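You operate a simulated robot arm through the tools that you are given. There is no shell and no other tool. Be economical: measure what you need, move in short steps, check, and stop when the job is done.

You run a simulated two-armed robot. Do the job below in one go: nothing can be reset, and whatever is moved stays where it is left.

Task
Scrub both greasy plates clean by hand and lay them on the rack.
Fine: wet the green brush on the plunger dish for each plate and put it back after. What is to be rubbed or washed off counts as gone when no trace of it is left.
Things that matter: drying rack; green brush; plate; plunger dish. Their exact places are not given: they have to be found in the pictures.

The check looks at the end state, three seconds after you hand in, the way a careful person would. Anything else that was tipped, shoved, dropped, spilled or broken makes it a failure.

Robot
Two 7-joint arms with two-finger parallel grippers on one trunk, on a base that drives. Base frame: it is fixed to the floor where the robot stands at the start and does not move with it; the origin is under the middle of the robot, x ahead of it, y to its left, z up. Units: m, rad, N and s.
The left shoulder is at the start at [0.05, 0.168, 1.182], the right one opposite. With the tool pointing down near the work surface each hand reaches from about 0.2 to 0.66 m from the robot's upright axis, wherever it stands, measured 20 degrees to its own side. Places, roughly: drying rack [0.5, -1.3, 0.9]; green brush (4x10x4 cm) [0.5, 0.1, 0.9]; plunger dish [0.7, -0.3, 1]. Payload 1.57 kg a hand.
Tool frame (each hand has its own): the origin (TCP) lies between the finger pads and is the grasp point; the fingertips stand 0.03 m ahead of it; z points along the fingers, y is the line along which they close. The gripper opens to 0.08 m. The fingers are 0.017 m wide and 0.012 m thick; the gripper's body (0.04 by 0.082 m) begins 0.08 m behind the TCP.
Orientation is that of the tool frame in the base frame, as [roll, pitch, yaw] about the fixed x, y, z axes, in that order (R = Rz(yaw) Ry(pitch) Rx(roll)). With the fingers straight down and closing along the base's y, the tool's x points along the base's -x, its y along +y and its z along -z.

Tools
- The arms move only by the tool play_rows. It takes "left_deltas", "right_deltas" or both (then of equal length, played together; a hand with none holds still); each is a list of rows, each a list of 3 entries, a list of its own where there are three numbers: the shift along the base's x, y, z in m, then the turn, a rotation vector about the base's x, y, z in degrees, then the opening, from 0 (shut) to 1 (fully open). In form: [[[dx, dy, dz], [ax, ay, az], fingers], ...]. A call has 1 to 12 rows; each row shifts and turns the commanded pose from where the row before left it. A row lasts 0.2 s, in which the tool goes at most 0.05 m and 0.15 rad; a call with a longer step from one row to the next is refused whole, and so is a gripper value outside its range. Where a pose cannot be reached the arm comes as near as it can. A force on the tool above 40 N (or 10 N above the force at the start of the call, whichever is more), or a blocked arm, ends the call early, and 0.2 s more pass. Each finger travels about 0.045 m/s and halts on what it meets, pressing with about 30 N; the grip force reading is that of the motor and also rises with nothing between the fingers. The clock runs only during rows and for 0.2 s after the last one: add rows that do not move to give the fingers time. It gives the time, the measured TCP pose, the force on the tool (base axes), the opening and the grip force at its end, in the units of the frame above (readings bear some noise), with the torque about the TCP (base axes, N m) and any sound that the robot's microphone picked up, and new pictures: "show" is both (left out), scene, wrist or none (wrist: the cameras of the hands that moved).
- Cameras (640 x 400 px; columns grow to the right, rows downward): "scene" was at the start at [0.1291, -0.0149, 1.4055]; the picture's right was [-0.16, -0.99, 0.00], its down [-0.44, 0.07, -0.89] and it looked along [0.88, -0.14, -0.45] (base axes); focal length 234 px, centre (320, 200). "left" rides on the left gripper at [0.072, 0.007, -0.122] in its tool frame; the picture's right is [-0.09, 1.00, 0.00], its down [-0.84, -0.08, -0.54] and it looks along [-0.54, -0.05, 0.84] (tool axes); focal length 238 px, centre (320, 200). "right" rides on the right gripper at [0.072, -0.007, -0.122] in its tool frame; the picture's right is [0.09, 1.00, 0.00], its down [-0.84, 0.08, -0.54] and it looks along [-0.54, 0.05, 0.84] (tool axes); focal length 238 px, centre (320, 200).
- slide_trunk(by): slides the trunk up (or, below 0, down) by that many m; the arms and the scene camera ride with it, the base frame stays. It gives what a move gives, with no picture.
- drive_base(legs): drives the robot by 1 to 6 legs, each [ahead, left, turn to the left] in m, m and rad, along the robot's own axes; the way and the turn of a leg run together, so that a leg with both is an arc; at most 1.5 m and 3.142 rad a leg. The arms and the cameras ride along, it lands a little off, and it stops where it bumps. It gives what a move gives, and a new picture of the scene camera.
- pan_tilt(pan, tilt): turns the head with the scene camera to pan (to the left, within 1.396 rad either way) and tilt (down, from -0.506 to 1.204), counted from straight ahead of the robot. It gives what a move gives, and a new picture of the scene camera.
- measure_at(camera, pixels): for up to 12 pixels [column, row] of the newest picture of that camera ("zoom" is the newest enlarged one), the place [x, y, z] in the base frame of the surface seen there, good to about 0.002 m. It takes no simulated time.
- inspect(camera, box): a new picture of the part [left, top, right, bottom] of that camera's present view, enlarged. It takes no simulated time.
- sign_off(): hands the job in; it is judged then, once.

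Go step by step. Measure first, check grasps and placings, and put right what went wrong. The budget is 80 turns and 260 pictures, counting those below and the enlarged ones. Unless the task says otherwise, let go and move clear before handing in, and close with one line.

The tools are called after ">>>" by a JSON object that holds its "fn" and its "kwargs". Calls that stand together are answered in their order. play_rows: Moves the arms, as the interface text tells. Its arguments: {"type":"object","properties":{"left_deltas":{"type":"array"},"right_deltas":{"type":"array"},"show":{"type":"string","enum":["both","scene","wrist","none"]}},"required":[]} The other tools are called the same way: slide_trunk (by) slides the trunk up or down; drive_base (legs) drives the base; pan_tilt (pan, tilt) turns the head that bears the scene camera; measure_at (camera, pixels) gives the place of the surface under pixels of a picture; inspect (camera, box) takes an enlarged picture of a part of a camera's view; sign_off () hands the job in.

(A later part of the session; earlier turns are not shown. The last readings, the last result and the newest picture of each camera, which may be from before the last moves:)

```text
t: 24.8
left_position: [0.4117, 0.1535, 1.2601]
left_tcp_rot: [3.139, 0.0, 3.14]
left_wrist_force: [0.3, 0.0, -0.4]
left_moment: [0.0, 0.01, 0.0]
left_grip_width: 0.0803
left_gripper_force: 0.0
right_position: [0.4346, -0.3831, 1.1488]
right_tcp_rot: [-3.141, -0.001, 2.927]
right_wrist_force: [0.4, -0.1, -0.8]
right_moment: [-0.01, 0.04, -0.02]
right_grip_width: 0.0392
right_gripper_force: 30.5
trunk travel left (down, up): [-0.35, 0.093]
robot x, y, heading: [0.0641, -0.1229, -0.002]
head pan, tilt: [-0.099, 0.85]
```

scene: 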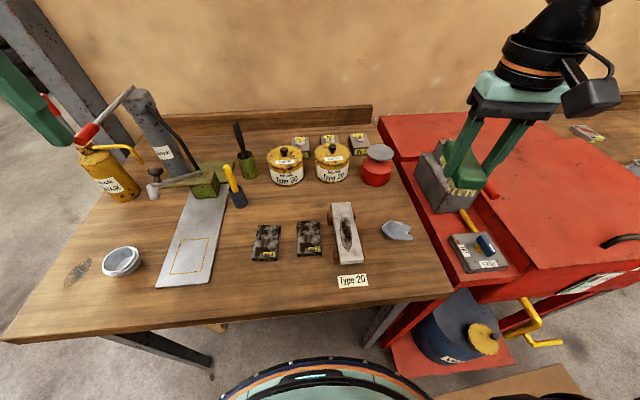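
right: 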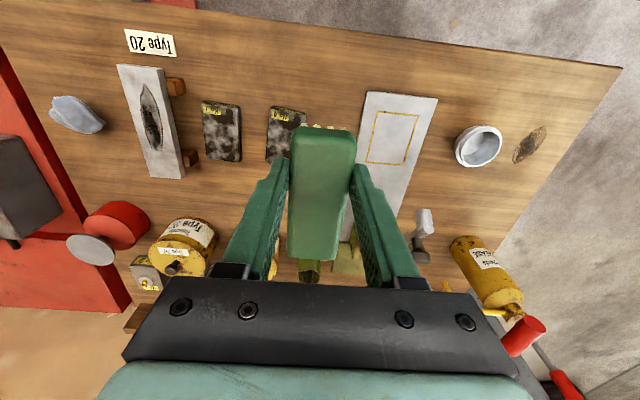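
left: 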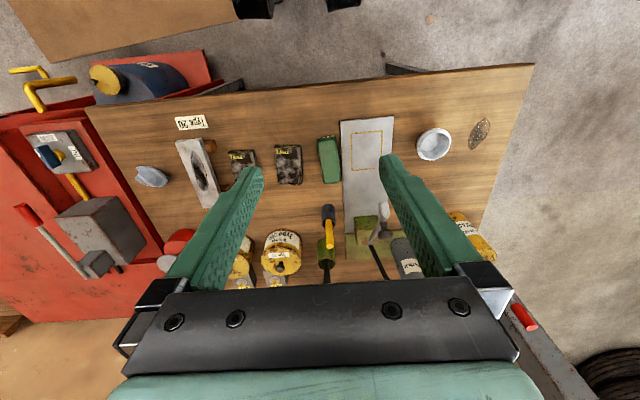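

Hand is at (0.435,-0.383,1.149) and the red can with disc is at (378,153). I'll move over the disc and lower to just above it.

>>> {"fn": "play_rows", "kwargs": {"right_deltas": [[[0.04, 0.006, 0], [0, 0, 0], 0.3], [[0.041, 0.006, 0], [0, 0, 0], 0.3], [[0.041, 0.006, 0], [0, 0, 0], 0.3], [[0.041, 0.006, 0], [0, 0, 0], 0.3], [[0.04, 0.006, 0], [0, 0, 0], 0.3], [[0.04, 0.007, 0], [0, 0, 0], 0.3], [[0, 0, -0.04], [0, 0, 0], 0.3], [[0, 0, -0.04], [0, 0, 0], 0.3], [[0, 0, 0], [0, 0, 0], 0.3]]}}

>>> {"fn": "inspect", "kwargs": {"camera": "scene", "box": [320, 90, 480, 200]}}

```text
t: 26.8
left_position: [0.4125, 0.1533, 1.2605]
left_tcp_rot: [3.14, -0.001, 3.141]
left_wrist_force: [-1.0, 0.1, 0.1]
left_moment: [-0.01, 0.0, 0.02]
left_grip_width: 0.0803
left_gripper_force: 0.1
right_position: [0.6038, -0.376, 1.053]
right_tcp_rot: [-3.141, -0.001, 2.926]
right_wrist_force: [-0.1, 0.2, -1.3]
right_moment: [-0.01, -0.01, 0.0]
right_grip_width: 0.0393
right_gripper_force: 30.4
right hand out of reach, approached as far as the arm can: row 4, 5, 6
trunk travel left (down, up): [-0.35, 0.093]
robot x, y, heading: [0.0686, -0.1207, -0.004]
head pan, tilt: [-0.099, 0.85]
```

scene: 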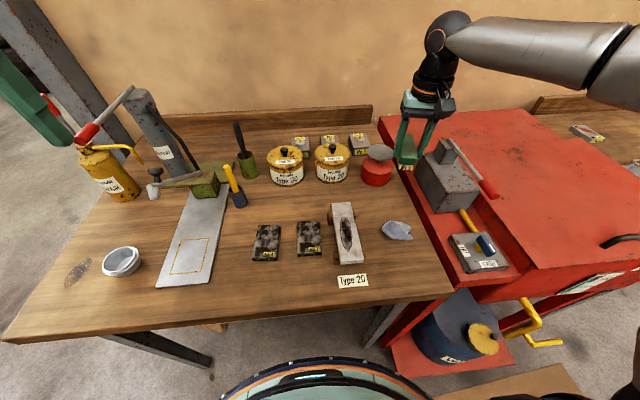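
right: 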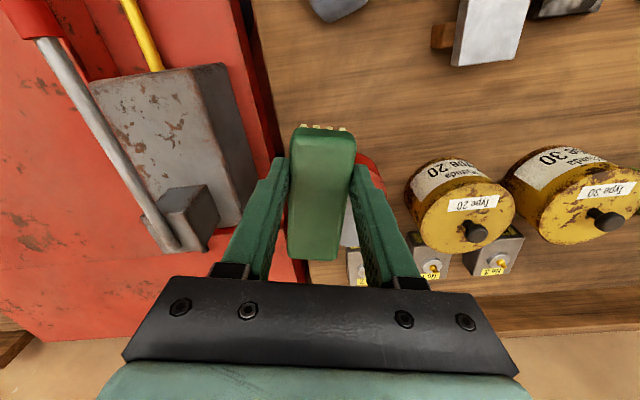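

```text
3.64 times, centred on (400, 145) of scene
```

zoom: 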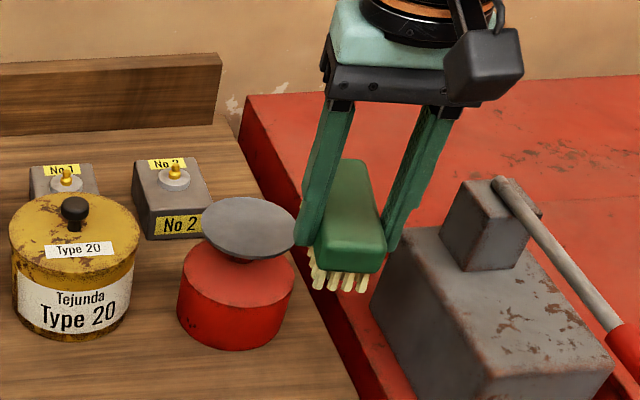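

The arm's reach ended at x=0.604. I'll raise the trunk 0.09 (hand rises too) and drive forward 0.05.

>>> {"fn": "slide_trunk", "kwargs": {"by": 0.09}}

>>> {"fn": "drive_base", "kwargs": {"legs": [[0.05, 0.0, 0]]}}

>>> {"fn": "play_rows", "kwargs": {"right_deltas": [[[0, 0.01, -0.02], [0, 0, 0], 0.3], [[0, 0.01, -0.035], [0, 0, 0], 0.3], [[0.012, 0.01, -0.03], [0, 0, 0], 0.3], [[0, 0, 0], [0, 0, 0], 0.3]]}}

```text
t: 28.1
left_position: [0.4123, 0.1533, 1.3505]
left_tcp_rot: [3.14, 0.001, 3.139]
left_wrist_force: [-0.3, -0.6, 0.0]
left_moment: [0.0, 0.03, 0.02]
left_grip_width: 0.0802
left_gripper_force: 0.1
right_position: [0.6069, -0.3772, 1.1442]
right_tcp_rot: [3.14, 0.001, 2.928]
right_wrist_force: [-0.6, -0.5, -0.9]
right_moment: [-0.02, 0.01, -0.01]
right_grip_width: 0.0394
right_gripper_force: 30.6
trunk travel left (down, up): [-0.44, 0.003]
robot x, y, heading: [0.0685, -0.1232, -0.001]
head pan, tilt: [-0.099, 0.85]
```

```text
t: 29.0
left_position: [0.4633, 0.1528, 1.3504]
left_tcp_rot: [3.141, -0.004, 3.141]
left_wrist_force: [0.2, -1.1, 1.0]
left_moment: [0.02, 0.02, 0.01]
left_grip_width: 0.0801
left_gripper_force: 0.1
right_position: [0.6554, -0.3766, 1.1439]
right_tcp_rot: [3.141, 0.0, 2.927]
right_wrist_force: [1.4, -0.4, -0.9]
right_moment: [0.01, 0.04, -0.04]
right_grip_width: 0.039
right_gripper_force: 30.4
trunk travel left (down, up): [-0.44, 0.003]
robot x, y, heading: [0.1182, -0.125, -0.002]
head pan, tilt: [-0.099, 0.85]
```

scene: 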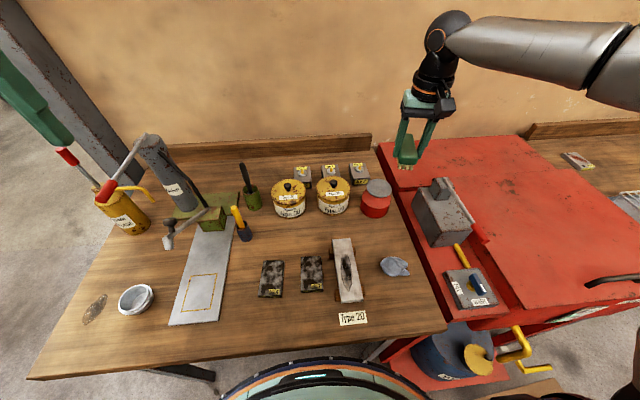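

```text
t: 30.0
left_position: [0.4624, 0.1527, 1.3515]
left_tcp_rot: [-3.141, -0.001, 3.141]
left_wrist_force: [-0.9, -0.3, -0.2]
left_moment: [-0.01, 0.02, 0.01]
left_grip_width: 0.08
left_gripper_force: 0.0
right_position: [0.6409, -0.3617, 1.0671]
right_tcp_rot: [3.141, 0.004, 2.927]
right_wrist_force: [0.3, -1.2, -1.2]
right_moment: [-0.01, 0.01, -0.01]
right_grip_width: 0.039
right_gripper_force: 29.7
right hand out of reach, approached as far as the arm can: row 2, 3
trunk travel left (down, up): [-0.44, 0.003]
robot x, y, heading: [0.1216, -0.1234, -0.001]
head pan, tilt: [-0.099, 0.85]
```

scene: 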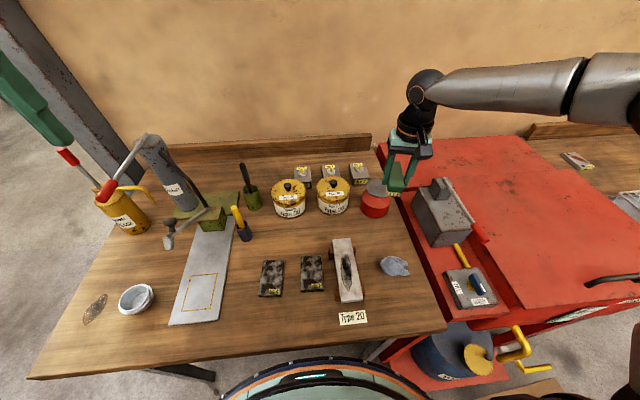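
right: 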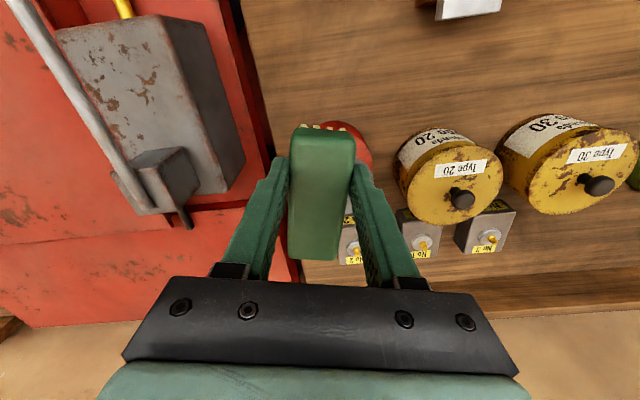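

The arm's limit follows a slanted line: farther ahead needs farther right in the robot's frame. I'll pull the hand back and up, then put the base at ≈(0.06,-0.2) with heading +0.5 so the dish lies ~40° right.

>>> {"fn": "play_rows", "kwargs": {"right_deltas": [[[0, 0, 0.04], [0, 0, 0], 0.3], [[-0.03, -0.03, 0.02], [0, 0, 0], 0.3], [[-0.03, -0.03, 0.02], [0, 0, 0], 0.3], [[-0.03, -0.035, 0], [0, 0, 0], 0.3]], "show": "none"}}

>>> {"fn": "drive_base", "kwargs": {"legs": [[-0.062, -0.077, 0], [0, 0, 0.5]]}}

```text
t: 31.0
left_position: [0.4615, 0.152, 1.3515]
left_tcp_rot: [3.139, 0.001, 3.138]
left_wrist_force: [-0.4, -0.5, -0.1]
left_moment: [0.04, -0.01, -0.01]
left_grip_width: 0.08
left_gripper_force: 0.0
right_position: [0.553, -0.4566, 1.147]
right_tcp_rot: [3.139, 0.001, 2.928]
right_wrist_force: [0.3, -0.3, -0.5]
right_moment: [0.04, 0.0, 0.0]
right_grip_width: 0.039
right_gripper_force: 30.1
trunk travel left (down, up): [-0.44, 0.003]
robot x, y, heading: [0.1184, -0.1265, 0.001]
head pan, tilt: [-0.099, 0.85]
```

```text
t: 33.6
left_position: [0.2308, 0.2055, 1.3507]
left_tcp_rot: [3.141, 0.0, -2.649]
left_wrist_force: [-0.1, -0.3, 0.8]
left_moment: [0.01, 0.02, 0.01]
left_grip_width: 0.0799
left_gripper_force: 0.0
right_position: [0.5995, -0.2876, 1.146]
right_tcp_rot: [-3.141, -0.001, -2.862]
right_wrist_force: [-0.4, 0.5, -0.4]
right_moment: [-0.03, 0.01, 0.02]
right_grip_width: 0.0391
right_gripper_force: 30.3
trunk travel left (down, up): [-0.44, 0.003]
robot x, y, heading: [0.0582, -0.1972, 0.485]
head pan, tilt: [-0.099, 0.85]
```

scene: 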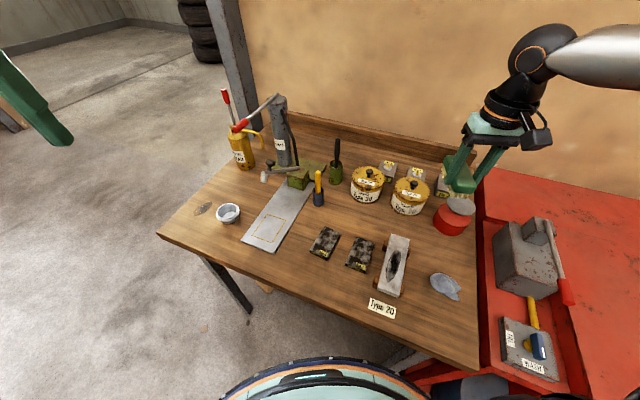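

The heading is 0.485 and the hand is at (0.60,-0.288,1.146). Moving the brush over the disc and lowering to z=1.045.

>>> {"fn": "play_rows", "kwargs": {"right_deltas": [[[0.026, -0.022, 0], [0, 0, 0], 0.3], [[0.026, -0.022, 0], [0, 0, 0], 0.3], [[0.026, -0.022, 0], [0, 0, 0], 0.3], [[0, 0, -0.04], [0, 0, 0], 0.3], [[0, 0, -0.04], [0, 0, 0], 0.3], [[0, 0, -0.02], [0, 0, 0], 0.3], [[0, 0, 0], [0, 0, 0], 0.3]]}}

>>> {"fn": "inspect", "kwargs": {"camera": "scene", "box": [380, 120, 540, 250]}}

```text
t: 35.2
left_position: [0.2306, 0.2042, 1.3508]
left_tcp_rot: [3.14, 0.001, -2.649]
left_wrist_force: [0.0, 0.0, 0.1]
left_moment: [0.01, 0.01, 0.01]
left_grip_width: 0.0801
left_gripper_force: 0.0
right_position: [0.6774, -0.3538, 1.0445]
right_tcp_rot: [-3.141, 0.0, -2.862]
right_wrist_force: [-0.7, 0.4, -0.5]
right_moment: [0.02, 0.0, 0.02]
right_grip_width: 0.0389
right_gripper_force: 30.0
trunk travel left (down, up): [-0.44, 0.003]
robot x, y, heading: [0.0593, -0.1996, 0.494]
head pan, tilt: [-0.099, 0.85]
```

scene: 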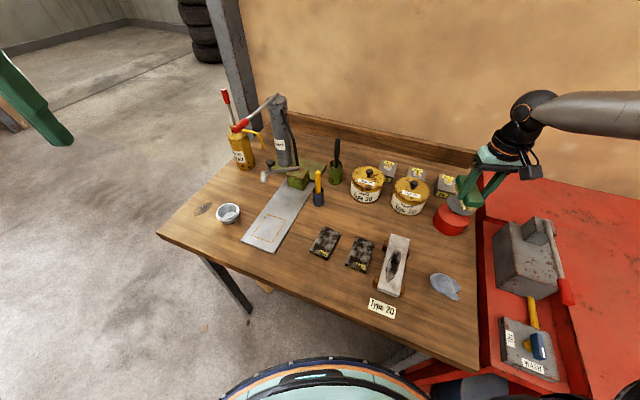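
right: 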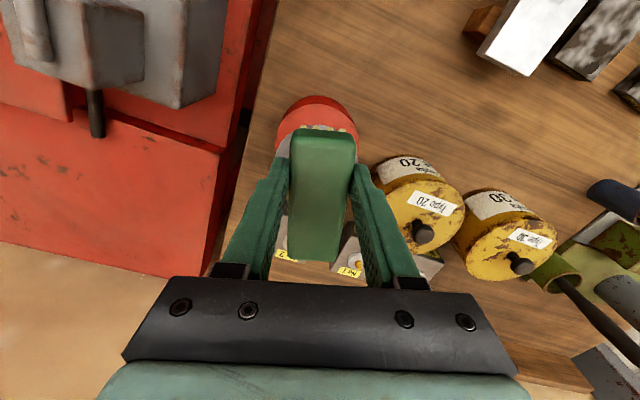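

```text
3.08 times, centred on (460, 185) of scene
```

zoom: 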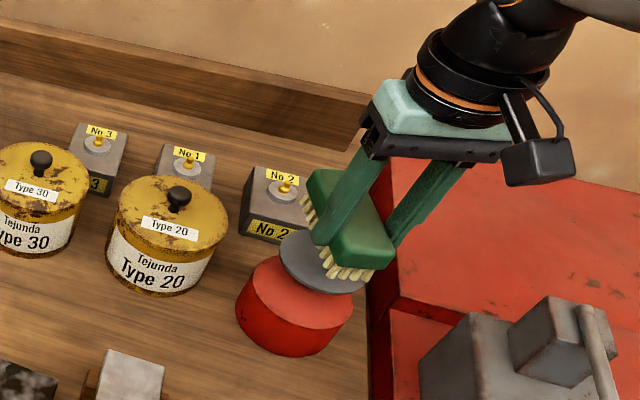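

The brush is over the disc. I press down gently in small steps to work the plunger.

>>> {"fn": "play_rows", "kwargs": {"right_deltas": [[[0, 0, -0.015], [0, 0, 0], 0.3], [[0, 0, -0.006], [0, 0, 0], 0.3], [[0, 0, -0.006], [0, 0, 0], 0.3], [[0, 0, -0.006], [0, 0, 0], 0.3], [[0, 0, 0], [0, 0, 0], 0.3]], "show": "scene"}}

>>> {"fn": "inspect", "kwargs": {"camera": "scene", "box": [400, 150, 520, 250]}}

```text
t: 36.4
left_position: [0.2291, 0.2049, 1.3515]
left_tcp_rot: [-3.14, 0.001, -2.651]
left_wrist_force: [-0.3, 0.0, 0.9]
left_moment: [-0.02, 0.0, 0.0]
left_grip_width: 0.0799
left_gripper_force: 0.1
right_position: [0.6763, -0.3538, 1.0155]
right_tcp_rot: [-3.14, 0.003, -2.862]
right_wrist_force: [1.4, -3.4, 11.4]
right_moment: [-0.25, 0.1, 0.04]
right_grip_width: 0.0392
right_gripper_force: 30.7
trunk travel left (down, up): [-0.44, 0.003]
robot x, y, heading: [0.0571, -0.198, 0.491]
head pan, tilt: [-0.099, 0.85]
```

scene: 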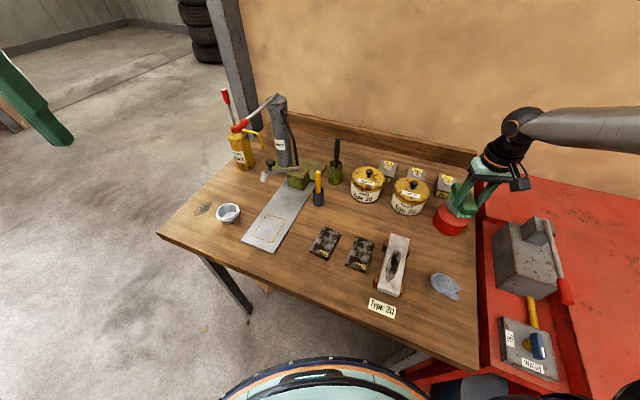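

```text
4.00 times, centred on (460, 200) of scene
```

zoom: 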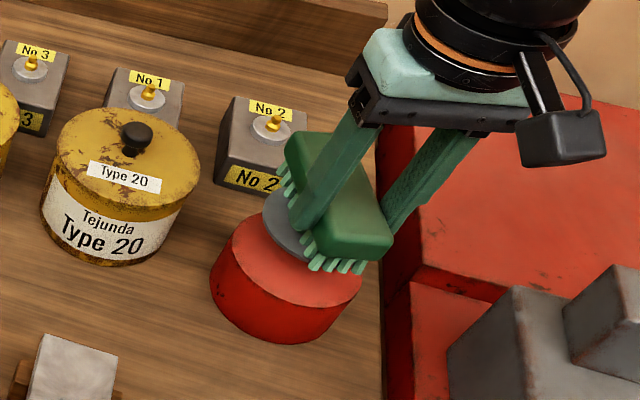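

The bristles turned teal, so the brush is wetted. I lift, pull back, and turn the base to heading ~0.8 so that dish and both plates are all in reach without further driving.

>>> {"fn": "play_rows", "kwargs": {"right_deltas": [[[0, 0, 0.03], [0, 0, 0], 0.3], [[0, 0, 0.04], [0, 0, 0], 0.3], [[0, 0, 0.04], [0, 0, 0], 0.3], [[-0.045, 0, 0.01], [0, 0, 0], 0.3], [[-0.045, 0, 0], [0, 0, 0], 0.3], [[-0.045, -0.01, 0], [0, 0, 0], 0.3], [[-0.045, -0.01, 0], [0, 0, 0], 0.3]], "show": "none"}}

>>> {"fn": "drive_base", "kwargs": {"legs": [[0, 0, 0.31]]}}

```text
t: 38.0
left_position: [0.2293, 0.2049, 1.3513]
left_tcp_rot: [-3.141, -0.002, -2.649]
left_wrist_force: [0.3, -0.6, 0.0]
left_moment: [0.0, 0.03, 0.01]
left_grip_width: 0.0799
left_gripper_force: 0.0
right_position: [0.4983, -0.3736, 1.1312]
right_tcp_rot: [3.142, -0.001, -2.864]
right_wrist_force: [0.0, 0.4, -0.9]
right_moment: [-0.02, 0.03, 0.03]
right_grip_width: 0.0393
right_gripper_force: 30.4
trunk travel left (down, up): [-0.44, 0.003]
robot x, y, heading: [0.0551, -0.1969, 0.492]
head pan, tilt: [-0.099, 0.85]
```

```text
t: 39.4
left_position: [0.0995, 0.24, 1.3505]
left_tcp_rot: [3.141, 0.0, -2.344]
left_wrist_force: [-0.3, -0.4, 0.3]
left_moment: [0.0, 0.0, 0.02]
left_grip_width: 0.0801
left_gripper_force: 0.1
right_position: [0.5316, -0.2313, 1.1313]
right_tcp_rot: [3.141, 0.001, -2.558]
right_wrist_force: [-0.4, -0.2, -0.4]
right_moment: [0.02, -0.01, 0.01]
right_grip_width: 0.0391
right_gripper_force: 29.9
trunk travel left (down, up): [-0.44, 0.003]
robot x, y, heading: [0.0584, -0.2024, 0.798]
head pan, tilt: [-0.099, 0.85]
```

scene: 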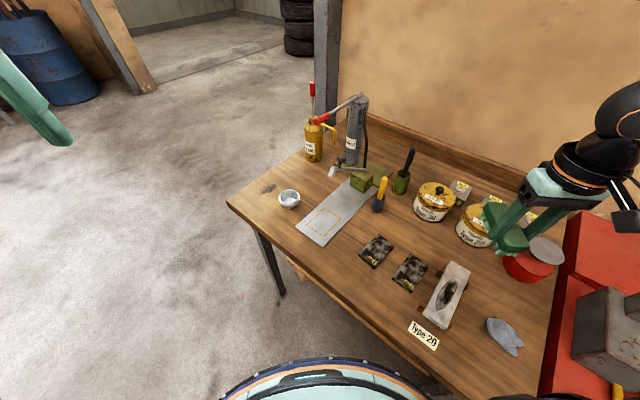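

All is clear; the hand is at (0.532,-0.231,1.131). I square the tool (turn −33°) while going over plate No 7 at (0.494,-0.138), then measure neighbours from the wrist camera.

>>> {"fn": "play_rows", "kwargs": {"right_deltas": [[[-0.013, 0.024, 0], [0, 0, -8.3], 0.3], [[-0.013, 0.024, 0], [0, 0, -8.3], 0.3], [[-0.013, 0.024, 0], [0, 0, -8.3], 0.3], [[-0.013, 0.023, 0], [0, 0, -8.3], 0.3], [[0, 0, -0.04], [0, 0, 0], 0.3], [[0, 0, -0.04], [0, 0, 0], 0.3], [[0, 0, 0], [0, 0, 0], 0.3]]}}

>>> {"fn": "inspect", "kwargs": {"camera": "scene", "box": [350, 200, 510, 330]}}

```text
t: 41.0
left_position: [0.1017, 0.2385, 1.3511]
left_tcp_rot: [3.141, -0.001, -2.344]
left_wrist_force: [0.2, -0.4, -0.6]
left_moment: [-0.01, -0.05, -0.01]
left_grip_width: 0.0801
left_gripper_force: 0.0
right_position: [0.4796, -0.137, 1.0493]
right_tcp_rot: [-3.141, -0.001, -3.136]
right_wrist_force: [-0.5, 0.5, -0.5]
right_moment: [-0.06, 0.01, -0.01]
right_grip_width: 0.0392
right_gripper_force: 30.3
trunk travel left (down, up): [-0.44, 0.003]
robot x, y, heading: [0.059, -0.2015, 0.801]
head pan, tilt: [-0.099, 0.85]
```

scene: 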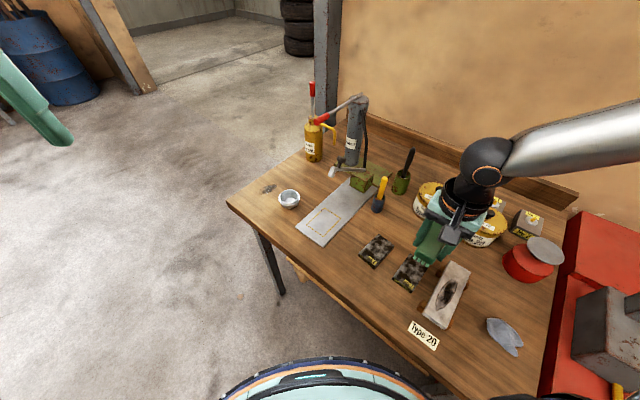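
right: 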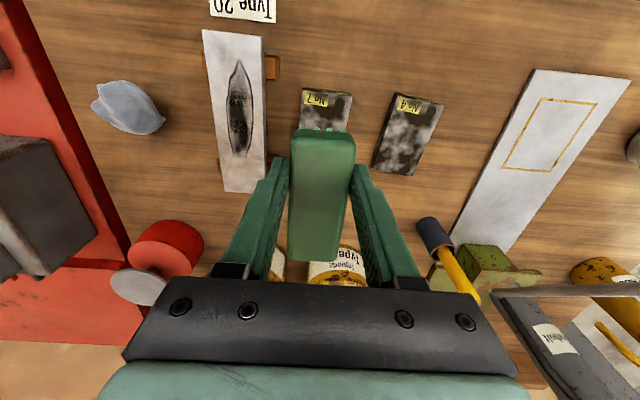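

```text
3.08 times, centred on (430, 265) of scene
```

zoom: 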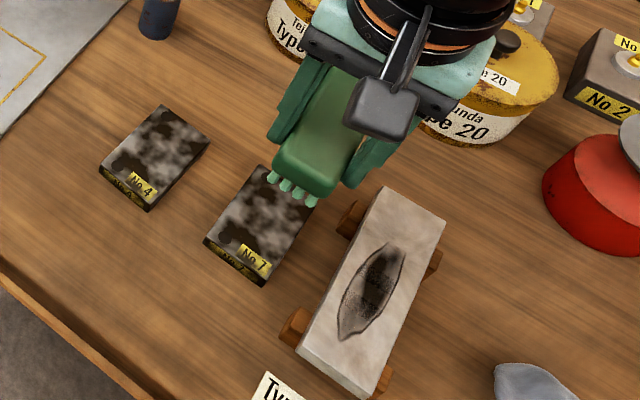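

I'll measure plate 7's near corners and the adjacent slab and supports in this zoom.

>>> {"fn": "measure_at", "kwargs": {"camera": "zoom", "pixels": [[210, 236], [264, 264], [260, 172], [300, 218], [308, 340], [384, 194], [345, 218], [290, 322], [270, 250], [440, 200]]}}

```text
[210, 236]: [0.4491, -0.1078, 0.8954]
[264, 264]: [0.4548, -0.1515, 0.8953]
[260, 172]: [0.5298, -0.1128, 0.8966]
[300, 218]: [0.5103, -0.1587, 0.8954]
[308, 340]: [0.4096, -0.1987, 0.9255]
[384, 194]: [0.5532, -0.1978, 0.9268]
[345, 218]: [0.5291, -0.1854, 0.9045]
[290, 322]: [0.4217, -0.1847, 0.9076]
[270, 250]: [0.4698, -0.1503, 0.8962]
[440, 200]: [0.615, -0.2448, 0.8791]
```

Plate 7 spans x 0.447–0.537, y −0.105…−0.158, top 0.896. I lower the wet brush until light contact and make a first short scrub.

>>> {"fn": "play_rows", "kwargs": {"right_deltas": [[[-0.002, 0.004, -0.04], [0, 0, 0], 0.3], [[0, 0, -0.04], [0, 0, 0], 0.3], [[0, 0, -0.02], [0, 0, 0], 0.3], [[0, 0, -0.006], [0, 0, 0], 0.3], [[0.008, 0, 0], [0, 0, 0], 0.3], [[-0.016, 0, 0], [0, 0, 0], 0.3], [[0.016, 0, 0], [0, 0, 0], 0.3], [[-0.016, 0, 0], [0, 0, 0], 0.3], [[0.008, 0, 0], [0, 0, 0], 0.3]]}}

>>> {"fn": "inspect", "kwargs": {"camera": "scene", "box": [350, 200, 510, 330]}}

```text
t: 43.0
left_position: [0.1006, 0.2376, 1.351]
left_tcp_rot: [3.141, 0.001, -2.345]
left_wrist_force: [0.9, -0.5, -0.7]
left_moment: [0.04, 0.01, -0.03]
left_grip_width: 0.0799
left_gripper_force: 0.0
right_position: [0.4777, -0.1318, 0.9444]
right_tcp_rot: [3.14, -0.001, -3.135]
right_wrist_force: [0.2, -0.2, -1.4]
right_moment: [-0.01, 0.0, -0.02]
right_grip_width: 0.0391
right_gripper_force: 30.0
trunk travel left (down, up): [-0.44, 0.003]
robot x, y, heading: [0.0604, -0.2002, 0.798]
head pan, tilt: [-0.099, 0.85]
```

scene: 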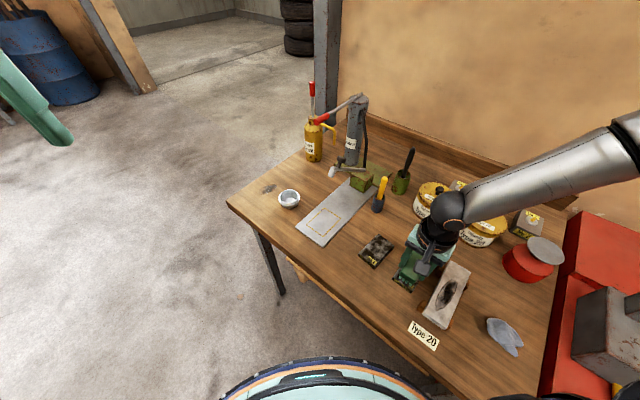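
right: 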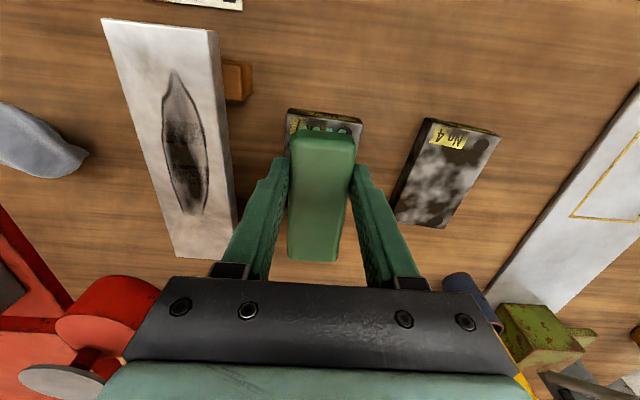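

```text
3.08 times, centred on (430, 265) of scene
```

zoom: 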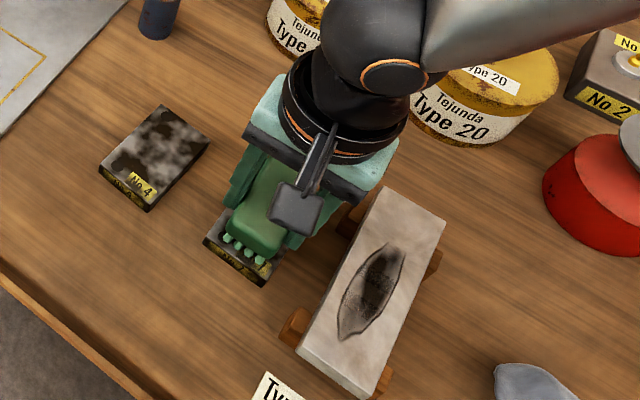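

Nearly no force yet. I press about 4 mm more and scrub broader strokes across the plate.

>>> {"fn": "play_rows", "kwargs": {"right_deltas": [[[0, 0, -0.003], [0, 0, 0], 0.3], [[0.02, 0.0, 0], [0, 0, 0], 0.3], [[0, 0.011, 0], [0, 0, 0], 0.3], [[-0.035, 0, 0], [0, 0, 0], 0.3], [[0, -0.011, 0], [0, 0, 0], 0.3], [[0.035, 0, 0], [0, 0, 0], 0.3], [[0, -0.012, 0], [0, 0, 0], 0.3], [[-0.035, 0, 0], [0, 0, 0], 0.3], [[0.02, 0.012, 0], [0, 0, 0], 0.3]]}}

>>> {"fn": "inspect", "kwargs": {"camera": "right", "box": [240, 80, 400, 200]}}

```text
t: 45.0
left_position: [0.0999, 0.2396, 1.3501]
left_tcp_rot: [3.141, 0.001, -2.344]
left_wrist_force: [-0.2, -0.8, -0.7]
left_moment: [0.02, 0.03, -0.02]
left_grip_width: 0.0799
left_gripper_force: 0.1
right_position: [0.4827, -0.1334, 0.9417]
right_tcp_rot: [-3.137, -0.002, -3.136]
right_wrist_force: [-0.8, -0.5, 1.0]
right_moment: [0.03, -0.03, -0.02]
right_grip_width: 0.0389
right_gripper_force: 29.4
trunk travel left (down, up): [-0.44, 0.003]
robot x, y, heading: [0.0576, -0.1989, 0.8]
head pan, tilt: [-0.099, 0.85]
```

scene: 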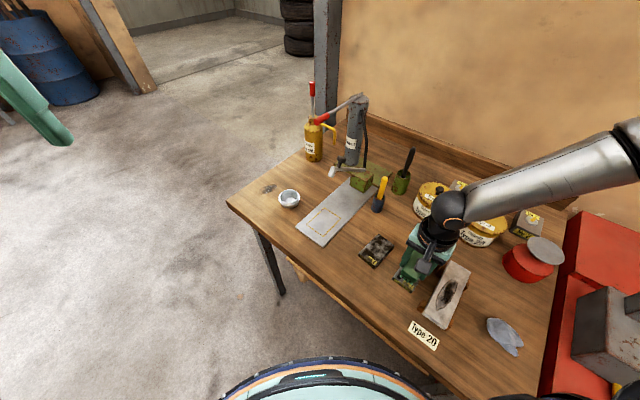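
right: 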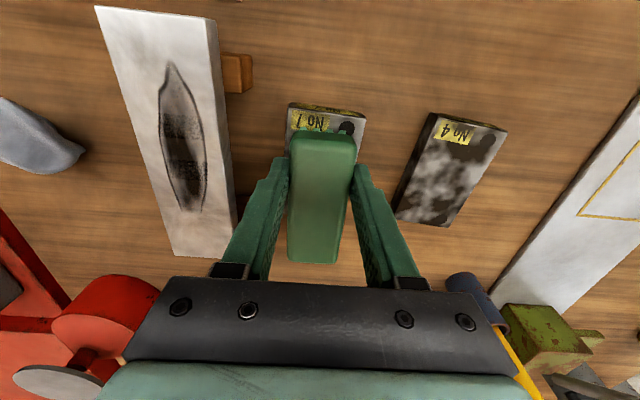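

```text
3.33 times, centred on (320, 140) of right
```

zoom: 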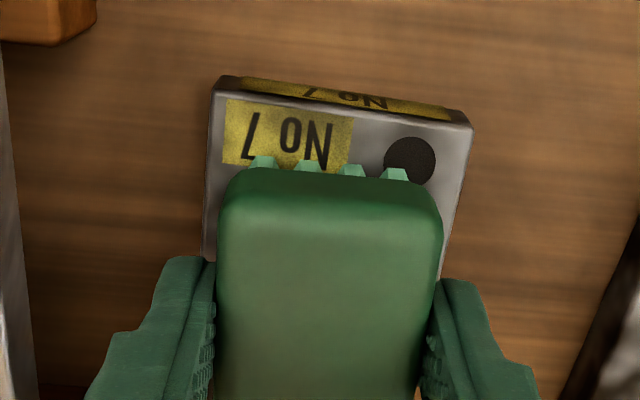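

The near end now looks clean grey. One more pass, then I lift to look at the whole plate.

>>> {"fn": "play_rows", "kwargs": {"right_deltas": [[[0.015, 0.01, -0.001], [0, 0, 0], 0.3], [[-0.035, 0, 0], [0, 0, 0], 0.3], [[0, -0.01, 0], [0, 0, 0], 0.3], [[0.035, 0, 0], [0, 0, 0], 0.3], [[0, -0.01, 0], [0, 0, 0], 0.3], [[-0.035, 0, 0], [0, 0, 0], 0.3], [[0.035, 0.01, 0], [0, 0, 0], 0.3], [[0, 0, 0.03], [0, 0, 0], 0.3], [[0, -0.04, 0.03], [0, 0, 0], 0.3], [[0, -0.04, 0.03], [0, 0, 0], 0.3], [[0.02, -0.04, 0.02], [0, 0, 0], 0.3]]}}

>>> {"fn": "inspect", "kwargs": {"camera": "right", "box": [300, 40, 500, 200]}}

>>> {"fn": "inspect", "kwargs": {"camera": "scene", "box": [370, 225, 450, 300]}}

```text
t: 47.4
left_position: [0.1004, 0.2386, 1.351]
left_tcp_rot: [3.138, 0.0, -2.345]
left_wrist_force: [0.2, 0.4, -0.7]
left_moment: [-0.01, -0.03, -0.01]
left_grip_width: 0.0801
left_gripper_force: 0.1
right_position: [0.5147, -0.2513, 1.0503]
right_tcp_rot: [-3.141, -0.001, -3.134]
right_wrist_force: [0.9, -0.4, -1.3]
right_moment: [0.01, -0.01, 0.02]
right_grip_width: 0.0391
right_gripper_force: 29.8
trunk travel left (down, up): [-0.44, 0.003]
robot x, y, heading: [0.0556, -0.1976, 0.797]
head pan, tilt: [-0.099, 0.85]
```

scene: 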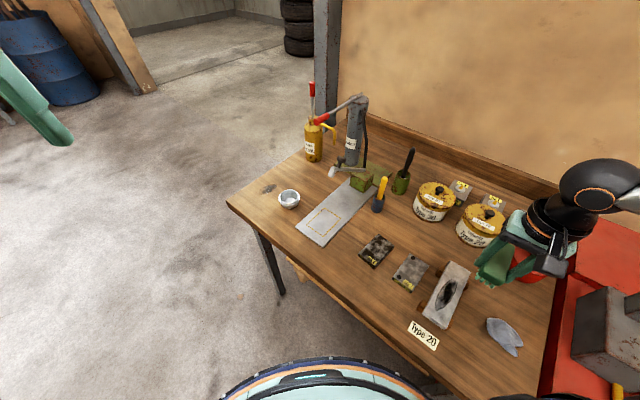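
right: 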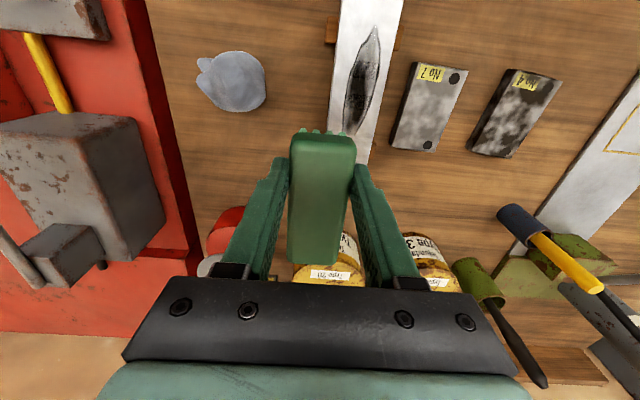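

```text
2.50 times, centred on (400, 120) of right
```

zoom: 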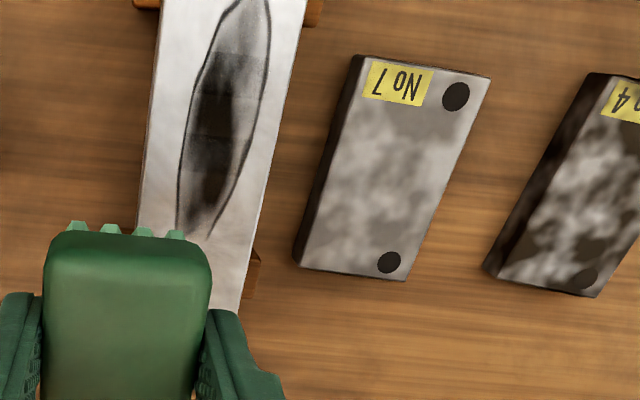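

```text
5.33 times, centred on (410, 262) of scene
```

zoom: 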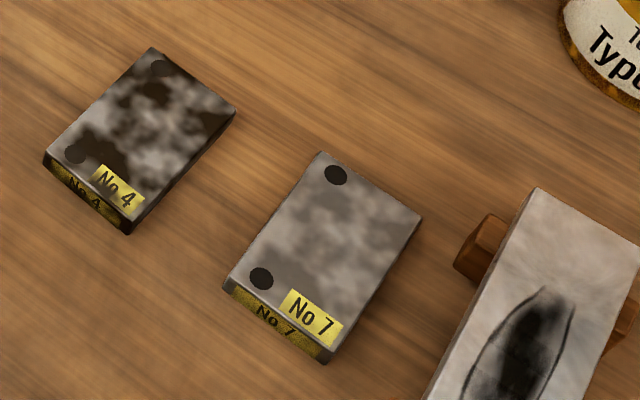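

The grease on plate 7 has mostly faded but grey blotches remain. I go back and scrub more, with somewhat more pressure.

>>> {"fn": "play_rows", "kwargs": {"right_deltas": [[[-0.012, 0.04, 0], [0, 0, 0], 0.3], [[-0.013, 0.04, -0.02], [0, 0, 0], 0.3], [[-0.012, 0.039, -0.02], [0, 0, 0], 0.3], [[0, 0, -0.04], [0, 0, 0], 0.3], [[0, 0, -0.032], [0, 0, 0], 0.3], [[0.015, 0.01, 0], [0, 0, 0], 0.3], [[-0.04, 0, 0], [0, 0, 0], 0.3], [[0.04, -0.007, 0], [0, 0, 0], 0.3], [[-0.04, -0.007, 0], [0, 0, 0], 0.3], [[0.04, -0.007, 0], [0, 0, 0], 0.3], [[-0.04, 0.004, 0], [0, 0, 0], 0.3], [[0.025, 0.007, 0], [0, 0, 0], 0.3]], "show": "wrist"}}

>>> {"fn": "play_rows", "kwargs": {"right_deltas": [[[0.015, 0.01, 0], [0, 0, 0], 0.3], [[-0.04, 0, 0], [0, 0, 0], 0.3], [[0.04, -0.007, 0], [0, 0, 0], 0.3], [[-0.04, -0.007, 0], [0, 0, 0], 0.3], [[0.04, -0.007, 0], [0, 0, 0], 0.3], [[-0.04, 0.004, 0], [0, 0, 0], 0.3], [[0.04, 0.007, 0], [0, 0, 0], 0.3], [[0, 0, 0.03], [0, 0, 0], 0.3], [[0, -0.04, 0.03], [0, 0, 0], 0.3], [[0, -0.04, 0.03], [0, 0, 0], 0.3], [[0.02, -0.04, 0.02], [0, 0, 0], 0.3]]}}

>>> {"fn": "inspect", "kwargs": {"camera": "right", "box": [300, 40, 500, 200]}}

>>> {"fn": "inspect", "kwargs": {"camera": "scene", "box": [370, 225, 450, 300]}}

```text
t: 50.0
left_position: [0.1001, 0.2379, 1.3517]
left_tcp_rot: [-3.141, -0.001, -2.342]
left_wrist_force: [0.3, -0.6, 0.1]
left_moment: [0.03, -0.01, -0.03]
left_grip_width: 0.0799
left_gripper_force: 0.0
right_position: [0.4806, -0.1332, 0.9384]
right_tcp_rot: [3.14, 0.0, -3.136]
right_wrist_force: [-2.7, 0.2, 8.6]
right_moment: [-0.05, 0.07, 0.01]
right_grip_width: 0.0391
right_gripper_force: 29.4
trunk travel left (down, up): [-0.44, 0.003]
robot x, y, heading: [0.0568, -0.2006, 0.801]
head pan, tilt: [-0.099, 0.85]
```

right: 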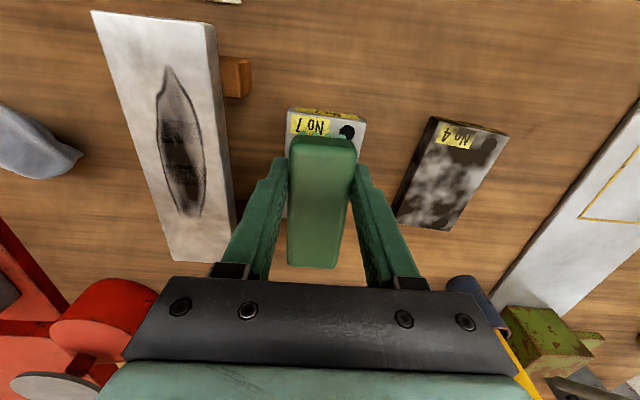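

```text
t: 52.4
left_position: [0.1, 0.2383, 1.3507]
left_tcp_rot: [3.138, 0.001, -2.345]
left_wrist_force: [-0.7, 0.6, 0.2]
left_moment: [0.01, -0.02, -0.01]
left_grip_width: 0.0802
left_gripper_force: 0.0
right_position: [0.5153, -0.2532, 1.0494]
right_tcp_rot: [-3.14, -0.003, -3.133]
right_wrist_force: [0.0, -0.9, -1.1]
right_moment: [0.02, 0.04, 0.02]
right_grip_width: 0.0392
right_gripper_force: 30.1
trunk travel left (down, up): [-0.44, 0.003]
robot x, y, heading: [0.0612, -0.2001, 0.798]
head pan, tilt: [-0.099, 0.85]
```

scene: 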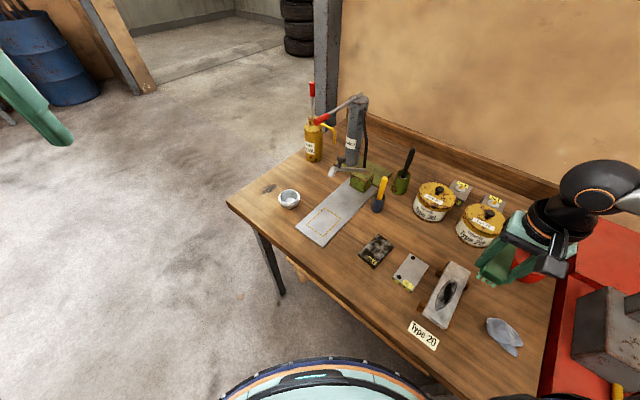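
right: 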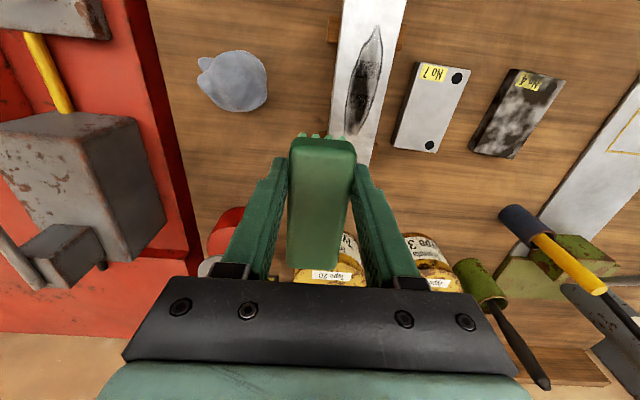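

```text
2.50 times, centred on (400, 120) of right
```

zoom: 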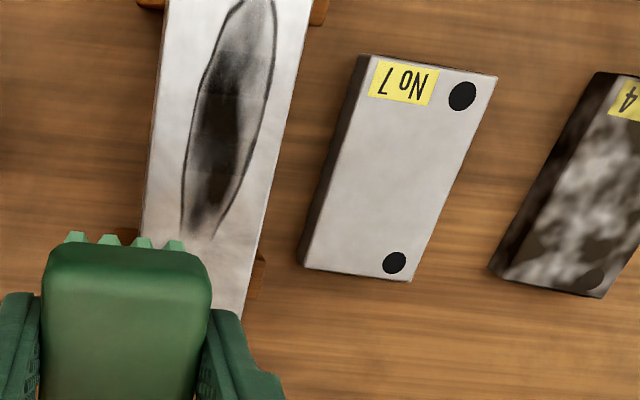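

```text
5.33 times, centred on (410, 262) of scene
```

zoom: 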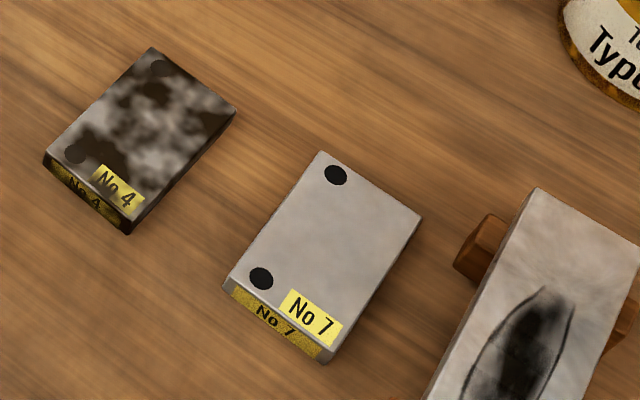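

Plate 7 looks uniformly clean. Now re-wetting the brush at the dish for plate 4.

>>> {"fn": "play_rows", "kwargs": {"right_deltas": [[[0, 0, 0.035], [0, 0, 0], 0.3], [[0.033, -0.02, 0.01], [0, 0, 0], 0.3], [[0.033, -0.019, 0], [0, 0, 0], 0.3], [[0.033, -0.019, 0], [0, 0, 0], 0.3], [[0.033, -0.019, 0], [0, 0, 0], 0.3], [[0.03, -0.019, 0], [0, 0, 0], 0.3], [[0, 0, -0.04], [0, 0, 0], 0.3], [[0, 0, 0], [0, 0, 0], 0.3]]}}

>>> {"fn": "inspect", "kwargs": {"camera": "scene", "box": [460, 180, 620, 300]}}

```text
t: 54.2
left_position: [0.1001, 0.2389, 1.351]
left_tcp_rot: [3.141, -0.001, -2.344]
left_wrist_force: [0.2, -0.2, -0.2]
left_moment: [-0.01, 0.03, 0.0]
left_grip_width: 0.08
left_gripper_force: 0.0
right_position: [0.6757, -0.3503, 1.0536]
right_tcp_rot: [-3.14, 0.001, -3.134]
right_wrist_force: [0.8, 0.1, 0.7]
right_moment: [-0.03, 0.0, 0.0]
right_grip_width: 0.0392
right_gripper_force: 30.3
trunk travel left (down, up): [-0.44, 0.003]
robot x, y, heading: [0.0575, -0.1963, 0.798]
head pan, tilt: [-0.099, 0.85]
```

scene: 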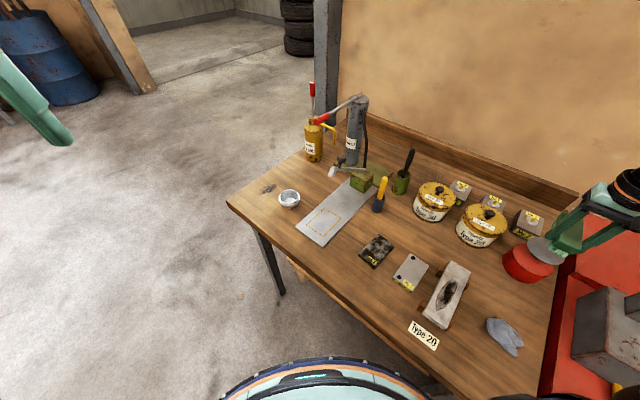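
right: 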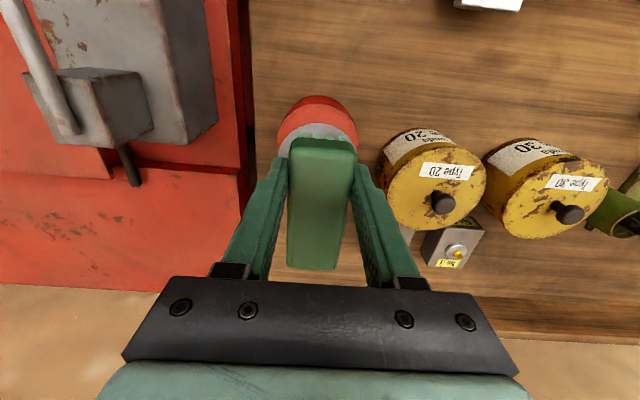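

```text
3.33 times, centred on (540, 240) of scene
```

zoom: 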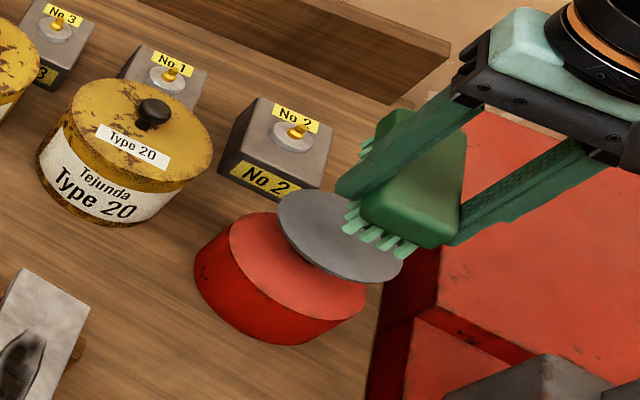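

The brush is over the disc. Pressing again as before.

>>> {"fn": "play_rows", "kwargs": {"right_deltas": [[[0, 0, -0.024], [0, 0, 0], 0.3], [[0, 0, -0.006], [0, 0, 0], 0.3], [[0, 0, -0.006], [0, 0, 0], 0.3], [[0, 0, -0.006], [0, 0, 0], 0.3], [[0, 0, 0], [0, 0, 0], 0.3], [[0, 0, 0], [0, 0, 0], 0.3]], "show": "none"}}

>>> {"fn": "inspect", "kwargs": {"camera": "scene", "box": [500, 200, 620, 300]}}

>>> {"fn": "play_rows", "kwargs": {"right_deltas": [[[0, 0, 0.03], [0, 0, 0], 0.3], [[0, 0, 0.04], [0, 0, 0], 0.3], [[-0.035, 0.02, 0.01], [0, 0, 0], 0.3], [[-0.035, 0.02, 0], [0, 0, 0], 0.3], [[-0.035, 0.02, 0], [0, 0, 0], 0.3], [[-0.035, 0.02, 0], [0, 0, 0], 0.3]], "show": "scene"}}

>>> {"fn": "inspect", "kwargs": {"camera": "scene", "box": [440, 180, 600, 300]}}

```text
t: 55.6
left_position: [0.101, 0.238, 1.3499]
left_tcp_rot: [-3.139, -0.001, -2.344]
left_wrist_force: [0.4, 1.0, -0.4]
left_moment: [0.0, 0.01, 0.0]
left_grip_width: 0.08
left_gripper_force: 0.0
right_position: [0.6758, -0.3492, 1.0129]
right_tcp_rot: [-3.14, -0.001, -3.136]
right_wrist_force: [0.3, -0.7, 0.8]
right_moment: [0.0, 0.04, -0.04]
right_grip_width: 0.0394
right_gripper_force: 29.8
trunk travel left (down, up): [-0.44, 0.003]
robot x, y, heading: [0.0612, -0.1976, 0.798]
head pan, tilt: [-0.099, 0.85]
```

```text
4.00 times, centred on (560, 250) of scene
```

zoom: 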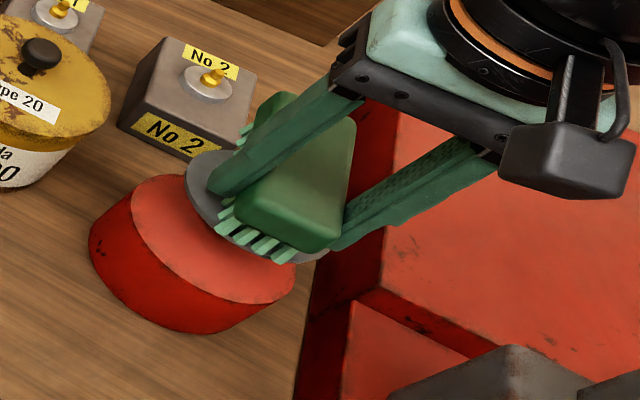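

```text
t: 57.0
left_position: [0.1001, 0.2385, 1.3506]
left_tcp_rot: [3.141, 0.0, -2.344]
left_wrist_force: [1.0, 0.1, -0.2]
left_moment: [-0.03, -0.03, 0.01]
left_grip_width: 0.08
left_gripper_force: 0.1
right_position: [0.5381, -0.2669, 1.0933]
right_tcp_rot: [-3.14, 0.001, -3.139]
right_wrist_force: [0.8, 0.2, -0.7]
right_moment: [0.03, -0.01, -0.01]
right_grip_width: 0.0389
right_gripper_force: 30.0
trunk travel left (down, up): [-0.44, 0.003]
robot x, y, heading: [0.0567, -0.2, 0.799]
head pan, tilt: [-0.099, 0.85]
```

scene: 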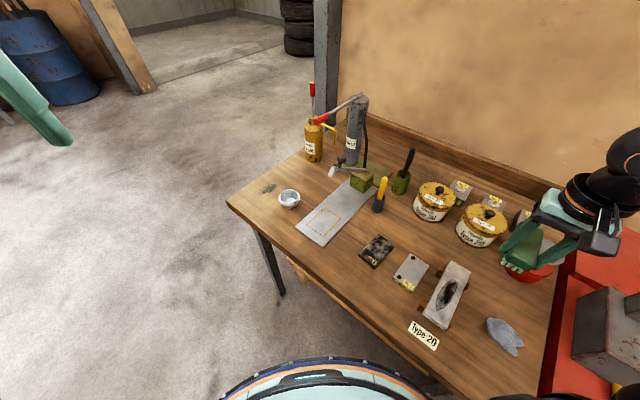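

```text
3.33 times, centred on (520, 240) of scene
```

zoom: 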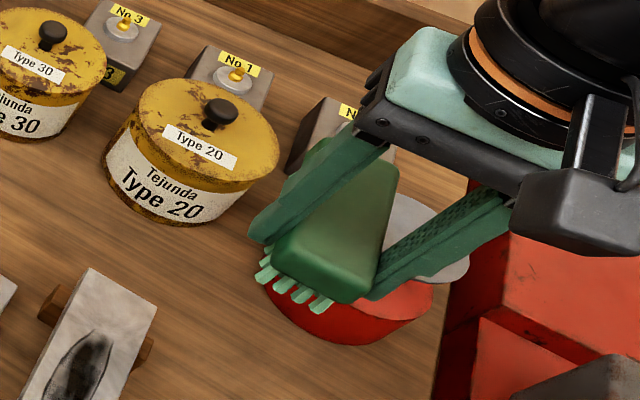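

Wetted again (disc was pressed ~8 mm). Now over plate No 4 at (0.490,-0.0315).

>>> {"fn": "play_rows", "kwargs": {"right_deltas": [[[-0.0103, 0.0395, 0], [0, 0, 0], 0.3], [[-0.0103, 0.0395, 0], [0, 0, 0], 0.3], [[-0.0103, 0.0395, 0], [0, 0, 0], 0.3], [[-0.0103, 0.0395, 0], [0, 0, -2], 0.3], [[-0.0103, 0.0395, 0], [0, 0, -2], 0.3], [[-0.0103, 0.0395, -0.02], [0, 0, -2], 0.3], [[0, 0, -0.04], [0, 0, 0], 0.3], [[0, 0, -0.04], [0, 0, 0], 0.3], [[0, 0, 0], [0, 0, 0], 0.3]]}}

```text
t: 59.0
left_position: [0.1007, 0.2383, 1.3506]
left_tcp_rot: [-3.141, 0.0, -2.344]
left_wrist_force: [-0.1, 0.1, -0.4]
left_moment: [-0.01, -0.01, 0.0]
left_grip_width: 0.0798
left_gripper_force: 0.0
right_position: [0.4753, -0.0305, 0.9931]
right_tcp_rot: [3.141, 0.0, 3.043]
right_wrist_force: [0.7, 0.4, -1.8]
right_moment: [0.01, 0.03, -0.01]
right_grip_width: 0.0389
right_gripper_force: 29.9
trunk travel left (down, up): [-0.44, 0.003]
robot x, y, heading: [0.0587, -0.1995, 0.801]
head pan, tilt: [-0.099, 0.85]
```

scene: 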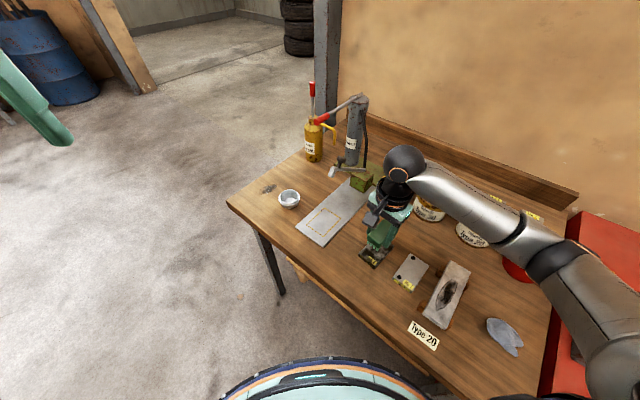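
right: 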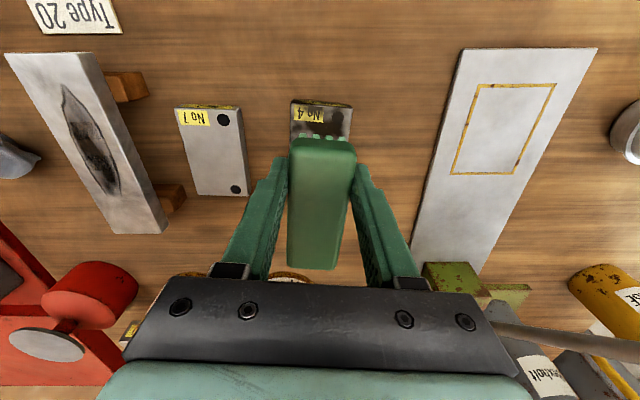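

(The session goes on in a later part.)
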